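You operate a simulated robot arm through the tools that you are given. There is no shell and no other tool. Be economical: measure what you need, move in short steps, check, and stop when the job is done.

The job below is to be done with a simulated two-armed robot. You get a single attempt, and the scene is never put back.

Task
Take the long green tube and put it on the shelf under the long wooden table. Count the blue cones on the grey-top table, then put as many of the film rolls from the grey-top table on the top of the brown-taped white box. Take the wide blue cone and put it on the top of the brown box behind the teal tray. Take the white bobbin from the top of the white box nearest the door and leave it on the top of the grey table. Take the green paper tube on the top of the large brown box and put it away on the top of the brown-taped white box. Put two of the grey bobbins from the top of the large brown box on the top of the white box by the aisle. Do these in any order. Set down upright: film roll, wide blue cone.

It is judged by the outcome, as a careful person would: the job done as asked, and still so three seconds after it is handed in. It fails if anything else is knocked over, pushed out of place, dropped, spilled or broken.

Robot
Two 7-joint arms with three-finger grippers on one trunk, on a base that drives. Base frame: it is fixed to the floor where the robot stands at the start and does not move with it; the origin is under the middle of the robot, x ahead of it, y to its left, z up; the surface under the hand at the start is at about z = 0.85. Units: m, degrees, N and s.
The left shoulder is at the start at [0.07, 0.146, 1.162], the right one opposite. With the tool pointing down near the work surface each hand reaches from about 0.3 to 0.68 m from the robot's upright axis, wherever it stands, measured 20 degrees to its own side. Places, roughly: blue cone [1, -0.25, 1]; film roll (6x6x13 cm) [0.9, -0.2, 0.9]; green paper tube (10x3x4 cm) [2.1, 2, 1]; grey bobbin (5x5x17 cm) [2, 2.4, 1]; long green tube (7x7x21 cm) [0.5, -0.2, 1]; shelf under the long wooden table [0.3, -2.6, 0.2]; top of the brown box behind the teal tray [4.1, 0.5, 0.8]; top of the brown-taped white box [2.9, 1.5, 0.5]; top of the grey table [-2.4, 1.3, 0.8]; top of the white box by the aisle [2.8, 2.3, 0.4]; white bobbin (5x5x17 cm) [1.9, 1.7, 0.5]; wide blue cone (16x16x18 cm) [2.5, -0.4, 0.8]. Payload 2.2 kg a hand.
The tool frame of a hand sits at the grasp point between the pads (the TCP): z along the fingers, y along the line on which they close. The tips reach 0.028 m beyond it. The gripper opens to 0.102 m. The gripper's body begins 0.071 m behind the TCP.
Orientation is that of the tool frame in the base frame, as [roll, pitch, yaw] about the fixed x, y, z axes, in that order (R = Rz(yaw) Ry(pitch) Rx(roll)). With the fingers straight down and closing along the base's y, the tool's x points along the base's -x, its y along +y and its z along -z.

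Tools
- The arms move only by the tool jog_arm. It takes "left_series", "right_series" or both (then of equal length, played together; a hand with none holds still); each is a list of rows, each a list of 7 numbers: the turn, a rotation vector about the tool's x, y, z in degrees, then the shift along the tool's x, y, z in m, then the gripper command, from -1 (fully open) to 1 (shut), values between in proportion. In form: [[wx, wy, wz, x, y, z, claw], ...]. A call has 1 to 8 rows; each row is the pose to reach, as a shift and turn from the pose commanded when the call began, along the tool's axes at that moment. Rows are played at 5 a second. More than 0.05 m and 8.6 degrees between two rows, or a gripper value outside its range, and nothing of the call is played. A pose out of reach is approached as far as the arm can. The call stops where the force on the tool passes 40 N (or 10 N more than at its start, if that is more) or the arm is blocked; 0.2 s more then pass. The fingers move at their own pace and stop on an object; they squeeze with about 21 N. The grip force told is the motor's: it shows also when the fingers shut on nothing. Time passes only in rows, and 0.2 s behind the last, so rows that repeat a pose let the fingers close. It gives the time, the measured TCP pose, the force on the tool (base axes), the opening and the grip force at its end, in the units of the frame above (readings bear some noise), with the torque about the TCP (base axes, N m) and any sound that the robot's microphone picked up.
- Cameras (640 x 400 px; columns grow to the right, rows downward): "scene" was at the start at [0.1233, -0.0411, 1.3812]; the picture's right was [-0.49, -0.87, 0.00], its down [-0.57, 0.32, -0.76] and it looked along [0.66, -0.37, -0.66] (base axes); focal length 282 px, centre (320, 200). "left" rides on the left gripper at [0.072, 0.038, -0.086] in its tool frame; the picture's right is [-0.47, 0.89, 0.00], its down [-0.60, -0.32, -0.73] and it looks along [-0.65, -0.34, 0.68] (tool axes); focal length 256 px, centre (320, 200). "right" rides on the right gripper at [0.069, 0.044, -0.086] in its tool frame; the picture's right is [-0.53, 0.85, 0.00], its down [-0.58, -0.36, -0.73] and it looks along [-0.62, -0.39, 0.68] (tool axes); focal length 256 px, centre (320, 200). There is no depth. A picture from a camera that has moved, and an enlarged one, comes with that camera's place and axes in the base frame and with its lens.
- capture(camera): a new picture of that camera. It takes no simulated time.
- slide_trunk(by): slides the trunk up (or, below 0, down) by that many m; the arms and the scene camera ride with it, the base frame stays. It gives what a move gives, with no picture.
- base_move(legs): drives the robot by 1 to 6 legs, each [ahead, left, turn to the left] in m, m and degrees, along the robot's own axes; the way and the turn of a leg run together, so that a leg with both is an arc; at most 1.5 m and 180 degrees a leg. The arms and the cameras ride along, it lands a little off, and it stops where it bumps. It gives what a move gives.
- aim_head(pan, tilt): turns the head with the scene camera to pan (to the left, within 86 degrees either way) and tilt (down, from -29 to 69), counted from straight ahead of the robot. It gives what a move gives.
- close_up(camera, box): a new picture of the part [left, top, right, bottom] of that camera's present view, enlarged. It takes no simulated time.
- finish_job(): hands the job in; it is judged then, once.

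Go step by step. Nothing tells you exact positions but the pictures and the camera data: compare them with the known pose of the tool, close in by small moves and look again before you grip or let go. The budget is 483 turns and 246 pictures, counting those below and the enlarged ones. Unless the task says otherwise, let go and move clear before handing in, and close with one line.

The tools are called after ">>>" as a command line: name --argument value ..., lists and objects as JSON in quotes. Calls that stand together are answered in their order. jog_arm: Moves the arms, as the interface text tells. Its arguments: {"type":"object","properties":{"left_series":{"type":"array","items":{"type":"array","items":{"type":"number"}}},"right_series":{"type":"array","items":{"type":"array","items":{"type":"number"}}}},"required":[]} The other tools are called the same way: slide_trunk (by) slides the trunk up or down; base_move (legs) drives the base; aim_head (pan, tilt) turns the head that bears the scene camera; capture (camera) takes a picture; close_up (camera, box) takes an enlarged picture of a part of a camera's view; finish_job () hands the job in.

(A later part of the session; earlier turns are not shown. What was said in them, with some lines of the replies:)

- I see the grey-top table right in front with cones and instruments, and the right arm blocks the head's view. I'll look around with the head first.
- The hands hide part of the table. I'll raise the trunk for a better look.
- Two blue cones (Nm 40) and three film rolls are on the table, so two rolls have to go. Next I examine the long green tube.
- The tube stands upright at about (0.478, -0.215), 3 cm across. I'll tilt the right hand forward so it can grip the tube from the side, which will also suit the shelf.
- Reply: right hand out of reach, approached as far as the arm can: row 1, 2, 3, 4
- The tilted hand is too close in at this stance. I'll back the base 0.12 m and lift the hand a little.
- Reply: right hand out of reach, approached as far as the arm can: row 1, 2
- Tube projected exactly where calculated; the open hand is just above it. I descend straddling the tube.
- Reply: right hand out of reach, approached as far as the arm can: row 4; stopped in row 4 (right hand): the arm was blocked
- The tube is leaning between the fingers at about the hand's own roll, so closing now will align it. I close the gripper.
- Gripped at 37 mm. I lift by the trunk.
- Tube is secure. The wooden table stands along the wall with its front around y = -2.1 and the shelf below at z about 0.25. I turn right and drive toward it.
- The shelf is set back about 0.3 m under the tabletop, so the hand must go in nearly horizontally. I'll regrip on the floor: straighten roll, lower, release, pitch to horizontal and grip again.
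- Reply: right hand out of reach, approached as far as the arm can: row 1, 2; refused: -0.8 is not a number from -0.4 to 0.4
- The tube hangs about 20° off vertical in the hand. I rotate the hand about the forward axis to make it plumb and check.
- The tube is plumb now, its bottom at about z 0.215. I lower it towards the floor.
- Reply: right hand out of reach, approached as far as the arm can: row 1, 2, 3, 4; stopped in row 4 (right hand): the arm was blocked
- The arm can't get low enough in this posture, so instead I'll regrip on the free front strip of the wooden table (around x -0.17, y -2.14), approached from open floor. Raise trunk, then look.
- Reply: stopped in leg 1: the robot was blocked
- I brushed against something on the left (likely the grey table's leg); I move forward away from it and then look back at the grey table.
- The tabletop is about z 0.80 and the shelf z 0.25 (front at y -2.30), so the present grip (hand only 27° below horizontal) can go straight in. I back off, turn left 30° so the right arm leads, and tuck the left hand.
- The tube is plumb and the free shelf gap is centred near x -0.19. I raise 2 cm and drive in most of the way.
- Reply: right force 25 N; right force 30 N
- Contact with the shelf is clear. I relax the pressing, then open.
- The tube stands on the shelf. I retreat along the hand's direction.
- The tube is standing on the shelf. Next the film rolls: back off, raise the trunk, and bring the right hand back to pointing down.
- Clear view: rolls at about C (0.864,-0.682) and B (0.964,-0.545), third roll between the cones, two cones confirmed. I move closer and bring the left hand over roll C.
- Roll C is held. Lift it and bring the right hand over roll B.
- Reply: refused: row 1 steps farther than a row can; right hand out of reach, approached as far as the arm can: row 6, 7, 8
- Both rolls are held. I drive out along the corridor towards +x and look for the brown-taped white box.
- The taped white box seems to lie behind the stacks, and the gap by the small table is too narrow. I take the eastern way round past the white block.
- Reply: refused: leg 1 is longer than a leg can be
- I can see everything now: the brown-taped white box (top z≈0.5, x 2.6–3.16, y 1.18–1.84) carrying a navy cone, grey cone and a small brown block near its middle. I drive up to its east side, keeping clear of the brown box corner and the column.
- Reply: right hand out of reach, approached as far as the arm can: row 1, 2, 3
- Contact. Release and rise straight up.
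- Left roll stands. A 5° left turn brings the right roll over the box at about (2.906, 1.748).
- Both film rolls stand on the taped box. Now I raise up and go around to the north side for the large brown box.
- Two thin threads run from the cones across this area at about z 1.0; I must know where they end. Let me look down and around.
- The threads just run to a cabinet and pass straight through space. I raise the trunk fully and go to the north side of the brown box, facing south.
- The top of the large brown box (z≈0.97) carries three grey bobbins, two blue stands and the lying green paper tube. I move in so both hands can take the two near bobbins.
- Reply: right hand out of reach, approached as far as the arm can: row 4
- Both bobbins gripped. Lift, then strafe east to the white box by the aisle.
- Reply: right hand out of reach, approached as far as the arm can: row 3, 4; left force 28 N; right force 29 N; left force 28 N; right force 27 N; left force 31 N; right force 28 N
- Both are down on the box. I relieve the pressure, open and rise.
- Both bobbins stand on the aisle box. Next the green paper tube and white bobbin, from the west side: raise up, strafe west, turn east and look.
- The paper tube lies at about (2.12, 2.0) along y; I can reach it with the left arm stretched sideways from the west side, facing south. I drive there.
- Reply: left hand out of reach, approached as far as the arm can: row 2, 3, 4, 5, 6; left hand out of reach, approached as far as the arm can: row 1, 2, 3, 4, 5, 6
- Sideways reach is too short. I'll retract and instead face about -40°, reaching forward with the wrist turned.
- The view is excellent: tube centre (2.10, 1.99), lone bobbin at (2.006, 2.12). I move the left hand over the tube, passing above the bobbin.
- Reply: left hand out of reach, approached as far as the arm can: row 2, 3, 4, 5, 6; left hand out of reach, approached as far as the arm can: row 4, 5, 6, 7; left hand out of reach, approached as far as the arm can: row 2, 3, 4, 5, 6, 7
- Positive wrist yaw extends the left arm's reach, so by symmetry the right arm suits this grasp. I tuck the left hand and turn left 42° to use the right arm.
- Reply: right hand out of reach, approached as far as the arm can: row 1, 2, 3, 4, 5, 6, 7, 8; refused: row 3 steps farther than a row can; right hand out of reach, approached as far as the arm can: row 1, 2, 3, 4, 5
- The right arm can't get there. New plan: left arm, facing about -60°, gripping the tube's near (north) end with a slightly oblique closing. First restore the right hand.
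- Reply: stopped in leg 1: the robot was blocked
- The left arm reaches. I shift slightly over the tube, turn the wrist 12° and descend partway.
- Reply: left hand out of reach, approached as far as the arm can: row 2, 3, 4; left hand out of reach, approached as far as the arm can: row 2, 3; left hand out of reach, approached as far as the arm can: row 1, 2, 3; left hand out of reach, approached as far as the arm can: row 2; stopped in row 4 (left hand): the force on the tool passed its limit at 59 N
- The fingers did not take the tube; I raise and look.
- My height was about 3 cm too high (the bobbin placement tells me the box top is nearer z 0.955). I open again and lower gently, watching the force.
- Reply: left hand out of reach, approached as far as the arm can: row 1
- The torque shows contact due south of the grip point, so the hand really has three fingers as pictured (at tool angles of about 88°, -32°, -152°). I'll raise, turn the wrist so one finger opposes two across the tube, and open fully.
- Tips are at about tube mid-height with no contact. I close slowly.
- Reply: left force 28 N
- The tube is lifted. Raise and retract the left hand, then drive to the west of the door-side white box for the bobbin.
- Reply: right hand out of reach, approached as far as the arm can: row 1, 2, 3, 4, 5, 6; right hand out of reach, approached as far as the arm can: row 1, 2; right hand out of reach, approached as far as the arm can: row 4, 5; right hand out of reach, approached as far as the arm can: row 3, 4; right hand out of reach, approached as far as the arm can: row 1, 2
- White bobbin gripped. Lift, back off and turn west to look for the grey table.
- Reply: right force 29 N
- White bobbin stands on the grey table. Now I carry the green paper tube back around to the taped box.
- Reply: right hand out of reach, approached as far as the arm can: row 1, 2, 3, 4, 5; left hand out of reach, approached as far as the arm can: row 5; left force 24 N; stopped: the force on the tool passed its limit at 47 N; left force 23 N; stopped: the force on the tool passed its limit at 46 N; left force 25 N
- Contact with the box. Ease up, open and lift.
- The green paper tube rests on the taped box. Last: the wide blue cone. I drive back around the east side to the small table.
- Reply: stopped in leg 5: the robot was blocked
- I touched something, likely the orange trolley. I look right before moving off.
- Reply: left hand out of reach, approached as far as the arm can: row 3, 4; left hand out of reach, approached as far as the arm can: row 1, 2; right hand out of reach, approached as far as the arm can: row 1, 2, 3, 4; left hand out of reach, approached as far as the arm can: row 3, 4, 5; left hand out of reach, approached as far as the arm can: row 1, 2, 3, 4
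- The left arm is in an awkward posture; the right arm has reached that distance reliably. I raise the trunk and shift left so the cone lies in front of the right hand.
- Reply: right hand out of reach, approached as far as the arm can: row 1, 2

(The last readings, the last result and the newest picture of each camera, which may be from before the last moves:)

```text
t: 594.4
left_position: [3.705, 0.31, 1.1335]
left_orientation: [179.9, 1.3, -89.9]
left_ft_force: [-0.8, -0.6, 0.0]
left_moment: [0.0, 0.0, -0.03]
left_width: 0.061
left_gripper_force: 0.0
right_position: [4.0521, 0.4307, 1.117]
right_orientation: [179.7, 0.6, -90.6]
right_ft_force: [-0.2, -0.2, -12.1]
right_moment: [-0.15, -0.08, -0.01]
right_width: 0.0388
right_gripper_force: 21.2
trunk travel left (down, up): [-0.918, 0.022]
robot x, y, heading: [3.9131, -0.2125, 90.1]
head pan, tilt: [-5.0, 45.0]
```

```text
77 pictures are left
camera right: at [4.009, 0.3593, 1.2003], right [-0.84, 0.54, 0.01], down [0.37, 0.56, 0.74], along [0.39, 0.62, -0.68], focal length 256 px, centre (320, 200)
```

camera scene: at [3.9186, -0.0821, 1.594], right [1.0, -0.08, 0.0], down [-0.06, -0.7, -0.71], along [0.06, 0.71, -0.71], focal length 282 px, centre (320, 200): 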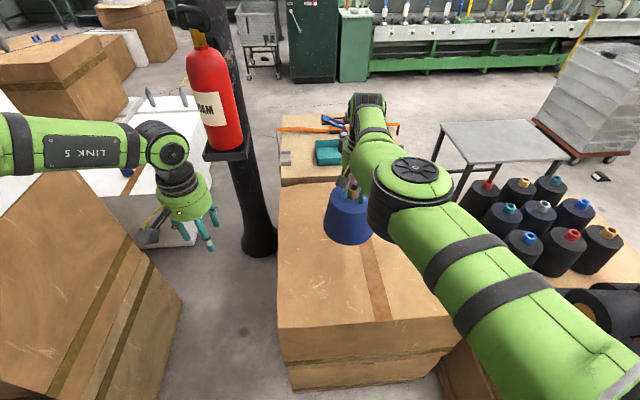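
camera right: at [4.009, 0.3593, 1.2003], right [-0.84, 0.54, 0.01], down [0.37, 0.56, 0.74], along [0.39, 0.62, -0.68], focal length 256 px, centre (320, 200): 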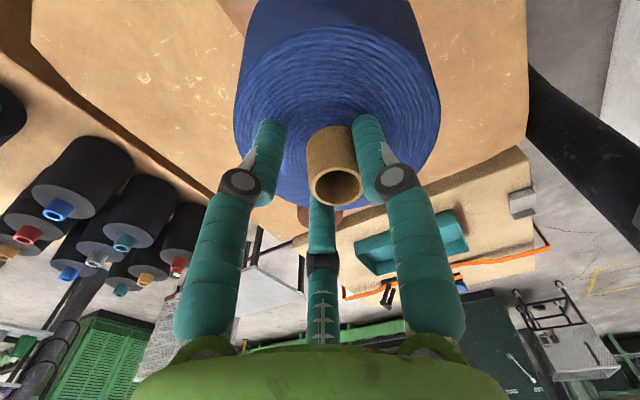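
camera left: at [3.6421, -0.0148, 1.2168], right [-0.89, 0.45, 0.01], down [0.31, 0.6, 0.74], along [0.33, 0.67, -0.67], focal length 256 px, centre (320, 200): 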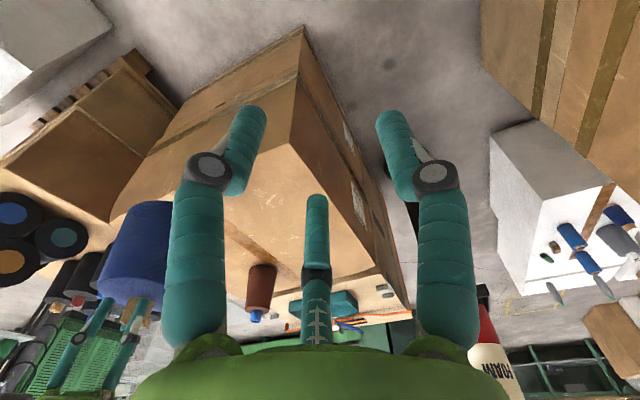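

>>> slide_trunk --by -0.13

>>> close_up --camera "scene" --box '[250, 100, 470, 280]'

```text
t: 595.9
left_position: [3.704, 0.312, 1.0024]
left_orientation: [180.0, 1.2, -89.9]
left_ft_force: [0.7, 0.6, -0.4]
left_moment: [-0.03, -0.04, 0.02]
left_width: 0.0611
left_gripper_force: 0.2
right_position: [4.0531, 0.4319, 0.9824]
right_orientation: [179.7, 0.5, -90.6]
right_ft_force: [0.1, 0.4, -11.6]
right_moment: [-0.14, -0.07, 0.03]
right_width: 0.0386
right_gripper_force: 21.0
trunk travel left (down, up): [-0.788, 0.152]
robot x, y, heading: [3.9139, -0.2108, 90.1]
head pan, tilt: [-5.0, 45.0]
```

```text
2.22 times, centred on (360, 190) of scene
camera zoom: at [3.9189, -0.0778, 1.4636], right [1.0, -0.08, 0.0], down [-0.06, -0.71, -0.71], along [0.06, 0.7, -0.71], focal length 626 px, centre (231, 222)
```

zoom: 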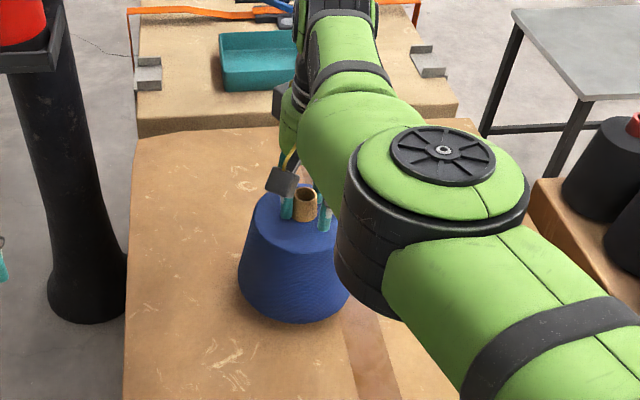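

>>> slide_trunk --by -0.04

>>> slide_trunk --by -0.015

>>> slide_trunk --by -0.01

>>> close_up --camera "scene" --box '[250, 100, 470, 280]'

```text
t: 596.6
left_position: [3.7036, 0.3081, 0.9729]
left_orientation: [180.0, 1.3, -89.9]
left_ft_force: [-0.1, 0.4, -0.5]
left_moment: [-0.04, 0.02, 0.01]
left_width: 0.061
left_gripper_force: 0.0
right_position: [4.0542, 0.4332, 0.9697]
right_orientation: [-179.7, 1.6, -90.5]
right_ft_force: [-2.8, -12.0, 19.3]
right_moment: [-1.53, -0.23, -0.23]
right_width: 0.0405
right_gripper_force: 21.7
trunk travel left (down, up): [-0.757, 0.183]
robot x, y, heading: [3.9095, -0.2118, 90.0]
head pan, tilt: [-5.0, 45.0]
stopped: the force on the tool passed its limit at 78 N (the readings are from after the stop); the commanded pose is now the measured one
```

```text
t: 597.0
left_position: [3.7032, 0.3081, 0.9658]
left_orientation: [-179.9, 1.5, -90.0]
left_ft_force: [0.0, 1.4, 0.4]
left_moment: [-0.04, -0.03, -0.01]
left_width: 0.0611
left_gripper_force: 0.0
right_position: [4.0534, 0.434, 0.9678]
right_orientation: [-179.4, 2.1, -90.4]
right_ft_force: [-1.8, -17.4, 26.6]
right_moment: [-2.16, -0.45, -0.23]
right_width: 0.0405
right_gripper_force: 20.9
trunk travel left (down, up): [-0.749, 0.191]
robot x, y, heading: [3.9109, -0.2111, 90.2]
head pan, tilt: [-5.0, 45.0]
stopped: the force on the tool passed its limit at 47 N (the readings are from after the stop); the commanded pose is now the measured one
```

```text
t: 597.4
left_position: [3.7036, 0.3062, 0.9596]
left_orientation: [-179.9, 1.4, -89.9]
left_ft_force: [0.3, 0.5, -0.5]
left_moment: [-0.09, -0.02, -0.01]
left_width: 0.0611
left_gripper_force: 0.2
right_position: [4.0546, 0.434, 0.9694]
right_orientation: [-179.1, 2.4, -90.3]
right_ft_force: [-1.3, -19.0, 30.2]
right_moment: [-1.91, -0.28, -0.1]
right_width: 0.0407
right_gripper_force: 20.9
trunk travel left (down, up): [-0.743, 0.197]
robot x, y, heading: [3.912, -0.2111, 89.8]
head pan, tilt: [-5.0, 45.0]
stopped: the force on the tool passed its limit at 48 N (the readings are from after the stop); the commanded pose is now the measured one
```

```text
2.22 times, centred on (360, 190) of scene
camera zoom: at [3.9165, -0.0864, 1.4188], right [1.0, -0.08, 0.0], down [-0.06, -0.7, -0.71], along [0.06, 0.71, -0.7], focal length 626 px, centre (231, 222)
```

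zoom: 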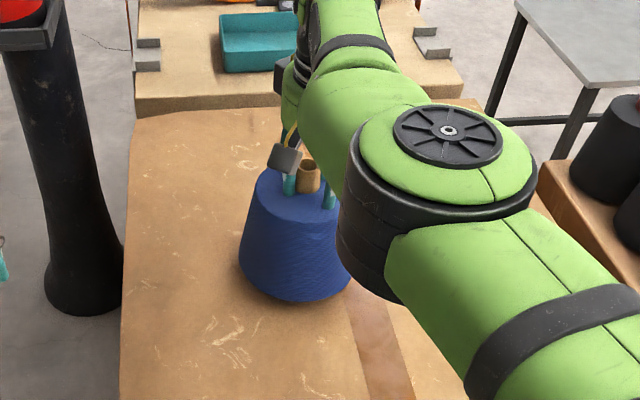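

The cone is already down (box top about z 0.81). I relieve the pressing.

>>> slide_trunk --by 0.022

>>> capture --camera "right"

```text
t: 598.1
left_position: [3.7042, 0.3095, 0.9812]
left_orientation: [-180.0, 1.3, -89.9]
left_ft_force: [0.7, -0.7, -0.2]
left_moment: [0.02, 0.0, -0.03]
left_width: 0.0613
left_gripper_force: 0.0
right_position: [4.0554, 0.4388, 0.9824]
right_orientation: [-179.4, 2.6, -90.4]
right_ft_force: [0.4, -0.3, -11.5]
right_moment: [-0.12, -0.11, -0.02]
right_width: 0.04
right_gripper_force: 21.0
trunk travel left (down, up): [-0.765, 0.175]
robot x, y, heading: [3.9119, -0.2113, 90.3]
head pan, tilt: [-5.0, 45.0]
```

```text
74 pictures are left
camera right: at [4.0106, 0.3657, 1.065], right [-0.84, 0.54, 0.01], down [0.36, 0.54, 0.76], along [0.4, 0.65, -0.65], focal length 256 px, centre (320, 200)
```

right: 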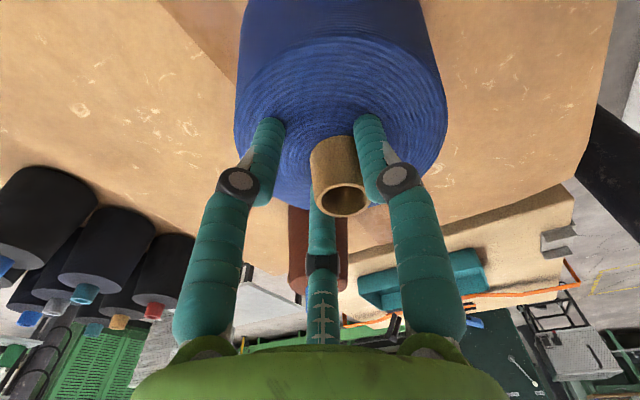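

>>> slide_trunk --by -0.007

```text
t: 598.7
left_position: [3.7046, 0.3121, 0.973]
left_orientation: [-180.0, 1.2, -89.9]
left_ft_force: [-0.4, -0.5, -0.5]
left_moment: [0.04, -0.01, -0.01]
left_width: 0.0615
left_gripper_force: 0.1
right_position: [4.0552, 0.4415, 0.9749]
right_orientation: [-179.3, 2.5, -90.4]
right_ft_force: [-0.3, -0.8, -11.6]
right_moment: [-0.09, -0.04, -0.02]
right_width: 0.0407
right_gripper_force: 21.3
trunk travel left (down, up): [-0.758, 0.182]
robot x, y, heading: [3.9115, -0.2146, 90.2]
head pan, tilt: [-5.0, 45.0]
```

>>> slide_trunk --by -0.005

```text
t: 599.2
left_position: [3.705, 0.3121, 0.9656]
left_orientation: [180.0, 1.0, -89.9]
left_ft_force: [-0.3, -0.4, -0.4]
left_moment: [0.0, 0.01, 0.02]
left_width: 0.0615
left_gripper_force: 0.0
right_position: [4.0551, 0.4411, 0.9697]
right_orientation: [-179.5, 2.5, -90.4]
right_ft_force: [0.0, 0.0, -12.9]
right_moment: [-0.16, -0.07, -0.02]
right_width: 0.0403
right_gripper_force: 21.2
trunk travel left (down, up): [-0.753, 0.187]
robot x, y, heading: [3.9132, -0.2144, 90.2]
head pan, tilt: [-5.0, 45.0]
```

>>> slide_trunk --by -0.005

>>> close_up --camera "scene" --box '[280, 140, 400, 240]'

```text
t: 599.8
left_position: [3.7044, 0.3112, 0.9647]
left_orientation: [180.0, 1.3, -90.0]
left_ft_force: [0.1, 0.3, -0.1]
left_moment: [0.03, 0.01, -0.05]
left_width: 0.0611
left_gripper_force: 0.0
right_position: [4.0562, 0.4384, 0.9688]
right_orientation: [-179.3, 2.9, -90.4]
right_ft_force: [0.2, -1.1, 3.1]
right_moment: [-0.1, -0.25, -0.01]
right_width: 0.0401
right_gripper_force: 21.1
trunk travel left (down, up): [-0.748, 0.192]
robot x, y, heading: [3.9113, -0.2084, 90.2]
head pan, tilt: [-5.0, 45.0]
```

```text
4.00 times, centred on (340, 190) of scene
camera zoom: at [3.918, -0.0811, 1.4235], right [1.0, -0.08, 0.0], down [-0.06, -0.7, -0.71], along [0.06, 0.7, -0.71], focal length 1126 px, centre (240, 240)
```

zoom: 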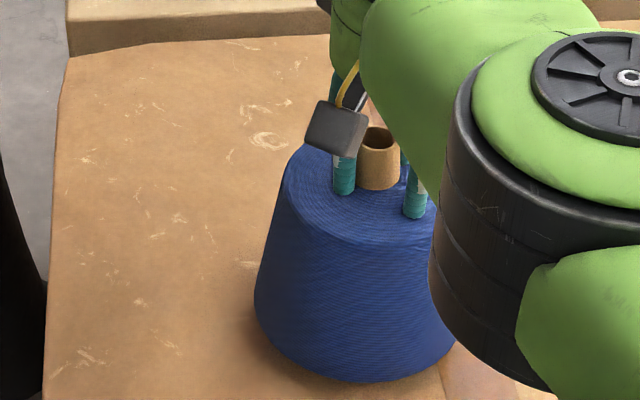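

The box now carries the cone's weight. I open slowly and lift straight up.

>>> jog_arm --right_series '[[0, 0, 0, 0, 0, 0, 0.6], [0, 0, 0, 0, 0, 0, 0.3], [0, 0, 0, 0, 0, 0, 0], [0, 0, 0, 0, 0, 0, -0.3], [0, 0, 0, 0, 0, 0, -0.4], [0, 0, 0, 0, 0, 0, -0.4]]'

>>> capture --camera "right"

```text
t: 601.1
left_position: [3.705, 0.3117, 0.9632]
left_orientation: [180.0, 1.4, -89.9]
left_ft_force: [0.4, 0.3, 0.1]
left_moment: [-0.01, 0.03, 0.0]
left_width: 0.061
left_gripper_force: 0.1
right_position: [4.055, 0.4395, 0.9674]
right_orientation: [-179.3, 2.6, -90.5]
right_ft_force: [0.0, 0.1, 1.1]
right_moment: [0.0, -0.01, 0.01]
right_width: 0.0717
right_gripper_force: 0.0
trunk travel left (down, up): [-0.748, 0.192]
robot x, y, heading: [3.9154, -0.2125, 90.0]
head pan, tilt: [-5.0, 45.0]
```

```text
72 pictures are left
camera right: at [4.0108, 0.3666, 1.0486], right [-0.84, 0.54, 0.01], down [0.36, 0.54, 0.76], along [0.4, 0.65, -0.65], focal length 256 px, centre (320, 200)
```

right: 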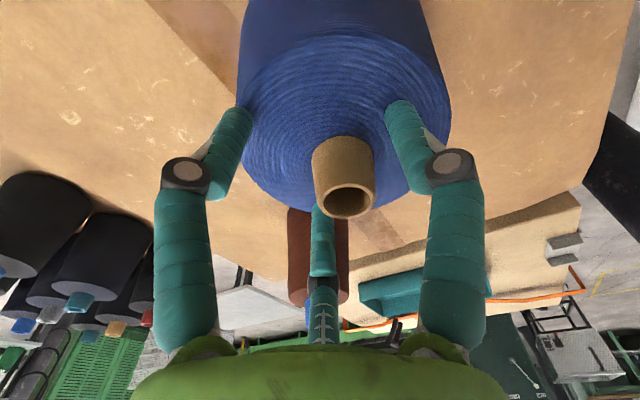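

>>> slide_trunk --by 0.18

>>> base_move --legs '[[-0.7, 0, 0]]'

>>> aim_head --pan 0 --tilt 30

>>> capture --camera "scene"

```text
t: 603.1
left_position: [3.705, 0.3103, 1.1427]
left_orientation: [-179.9, 1.2, -89.9]
left_ft_force: [-0.3, -0.1, 0.5]
left_moment: [-0.01, 0.01, 0.01]
left_width: 0.0611
left_gripper_force: 0.0
right_position: [4.0547, 0.4396, 1.147]
right_orientation: [-179.3, 2.6, -90.3]
right_ft_force: [-0.4, -0.7, 0.1]
right_moment: [0.02, -0.04, 0.01]
right_width: 0.0715
right_gripper_force: 0.1
trunk travel left (down, up): [-0.928, 0.012]
robot x, y, heading: [3.9106, -0.2127, 90.4]
head pan, tilt: [-5.0, 45.0]
```

```text
t: 607.0
left_position: [3.7084, -0.3972, 1.1417]
left_orientation: [180.0, 1.2, -90.5]
left_ft_force: [-0.7, 1.1, -0.7]
left_moment: [-0.05, 0.01, -0.02]
left_width: 0.0612
left_gripper_force: 0.0
right_position: [4.0612, -0.2751, 1.1464]
right_orientation: [-179.3, 2.5, -91.0]
right_ft_force: [0.2, 0.2, 0.4]
right_moment: [-0.01, -0.03, 0.02]
right_width: 0.0715
right_gripper_force: 0.2
trunk travel left (down, up): [-0.928, 0.012]
robot x, y, heading: [3.9128, -0.9246, 89.7]
head pan, tilt: [-5.0, 45.0]
```

```text
t: 607.8
left_position: [3.7089, -0.3992, 1.1425]
left_orientation: [-179.9, 1.3, -90.5]
left_ft_force: [0.3, -0.4, 1.4]
left_moment: [0.0, 0.01, 0.0]
left_width: 0.0609
left_gripper_force: 0.1
right_position: [4.0599, -0.2752, 1.1467]
right_orientation: [-179.3, 2.7, -90.9]
right_ft_force: [0.5, -0.3, -0.1]
right_moment: [0.0, 0.0, -0.03]
right_width: 0.0712
right_gripper_force: 0.1
trunk travel left (down, up): [-0.928, 0.012]
robot x, y, heading: [3.9118, -0.9285, 89.4]
head pan, tilt: [0.0, 30.0]
```

```text
71 pictures are left
camera scene: at [3.911, -0.7839, 1.6258], right [1.0, -0.01, 0.0], down [0.0, -0.5, -0.87], along [0.01, 0.87, -0.5], focal length 282 px, centre (320, 200)
```

scene: 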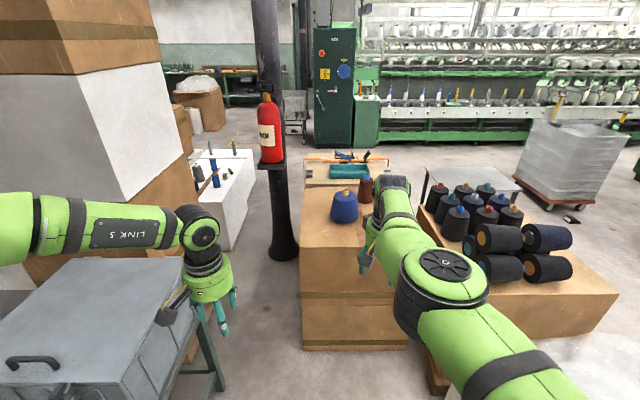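

The wide blue cone stands on the brown box. A last check of the items visible from here.

>>> close_up --camera "scene" --box '[170, 130, 410, 260]'

```text
2.67 times, centred on (290, 195) of scene
camera zoom: at [3.911, -0.7839, 1.6258], right [1.0, -0.01, 0.0], down [0.0, -0.5, -0.87], along [0.01, 0.87, -0.5], focal length 751 px, centre (400, 213)
```

zoom: 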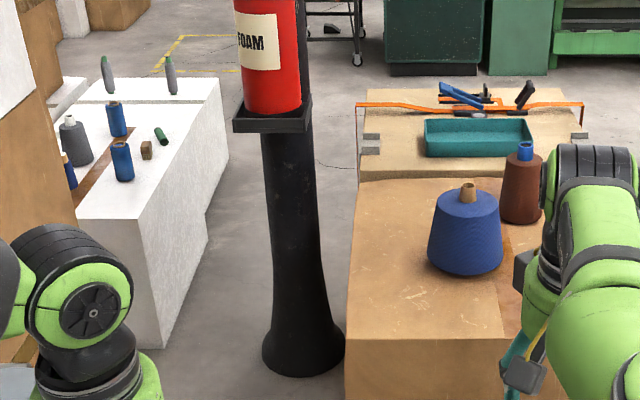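

Everything visible is in place: the two film rolls upright, the green paper tube, the two grey bobbins and the wide blue cone. Handing in.

>>> finish_job

```text
The job is handed in.
```

I finished every part and handed the job in. There were two blue cones on the grey-top table, so two film rolls went onto the brown-taped white box; on the way the robot bumped the grey-top table, the orange trolley and one of the boxes, and nothing looked displaced afterwards.
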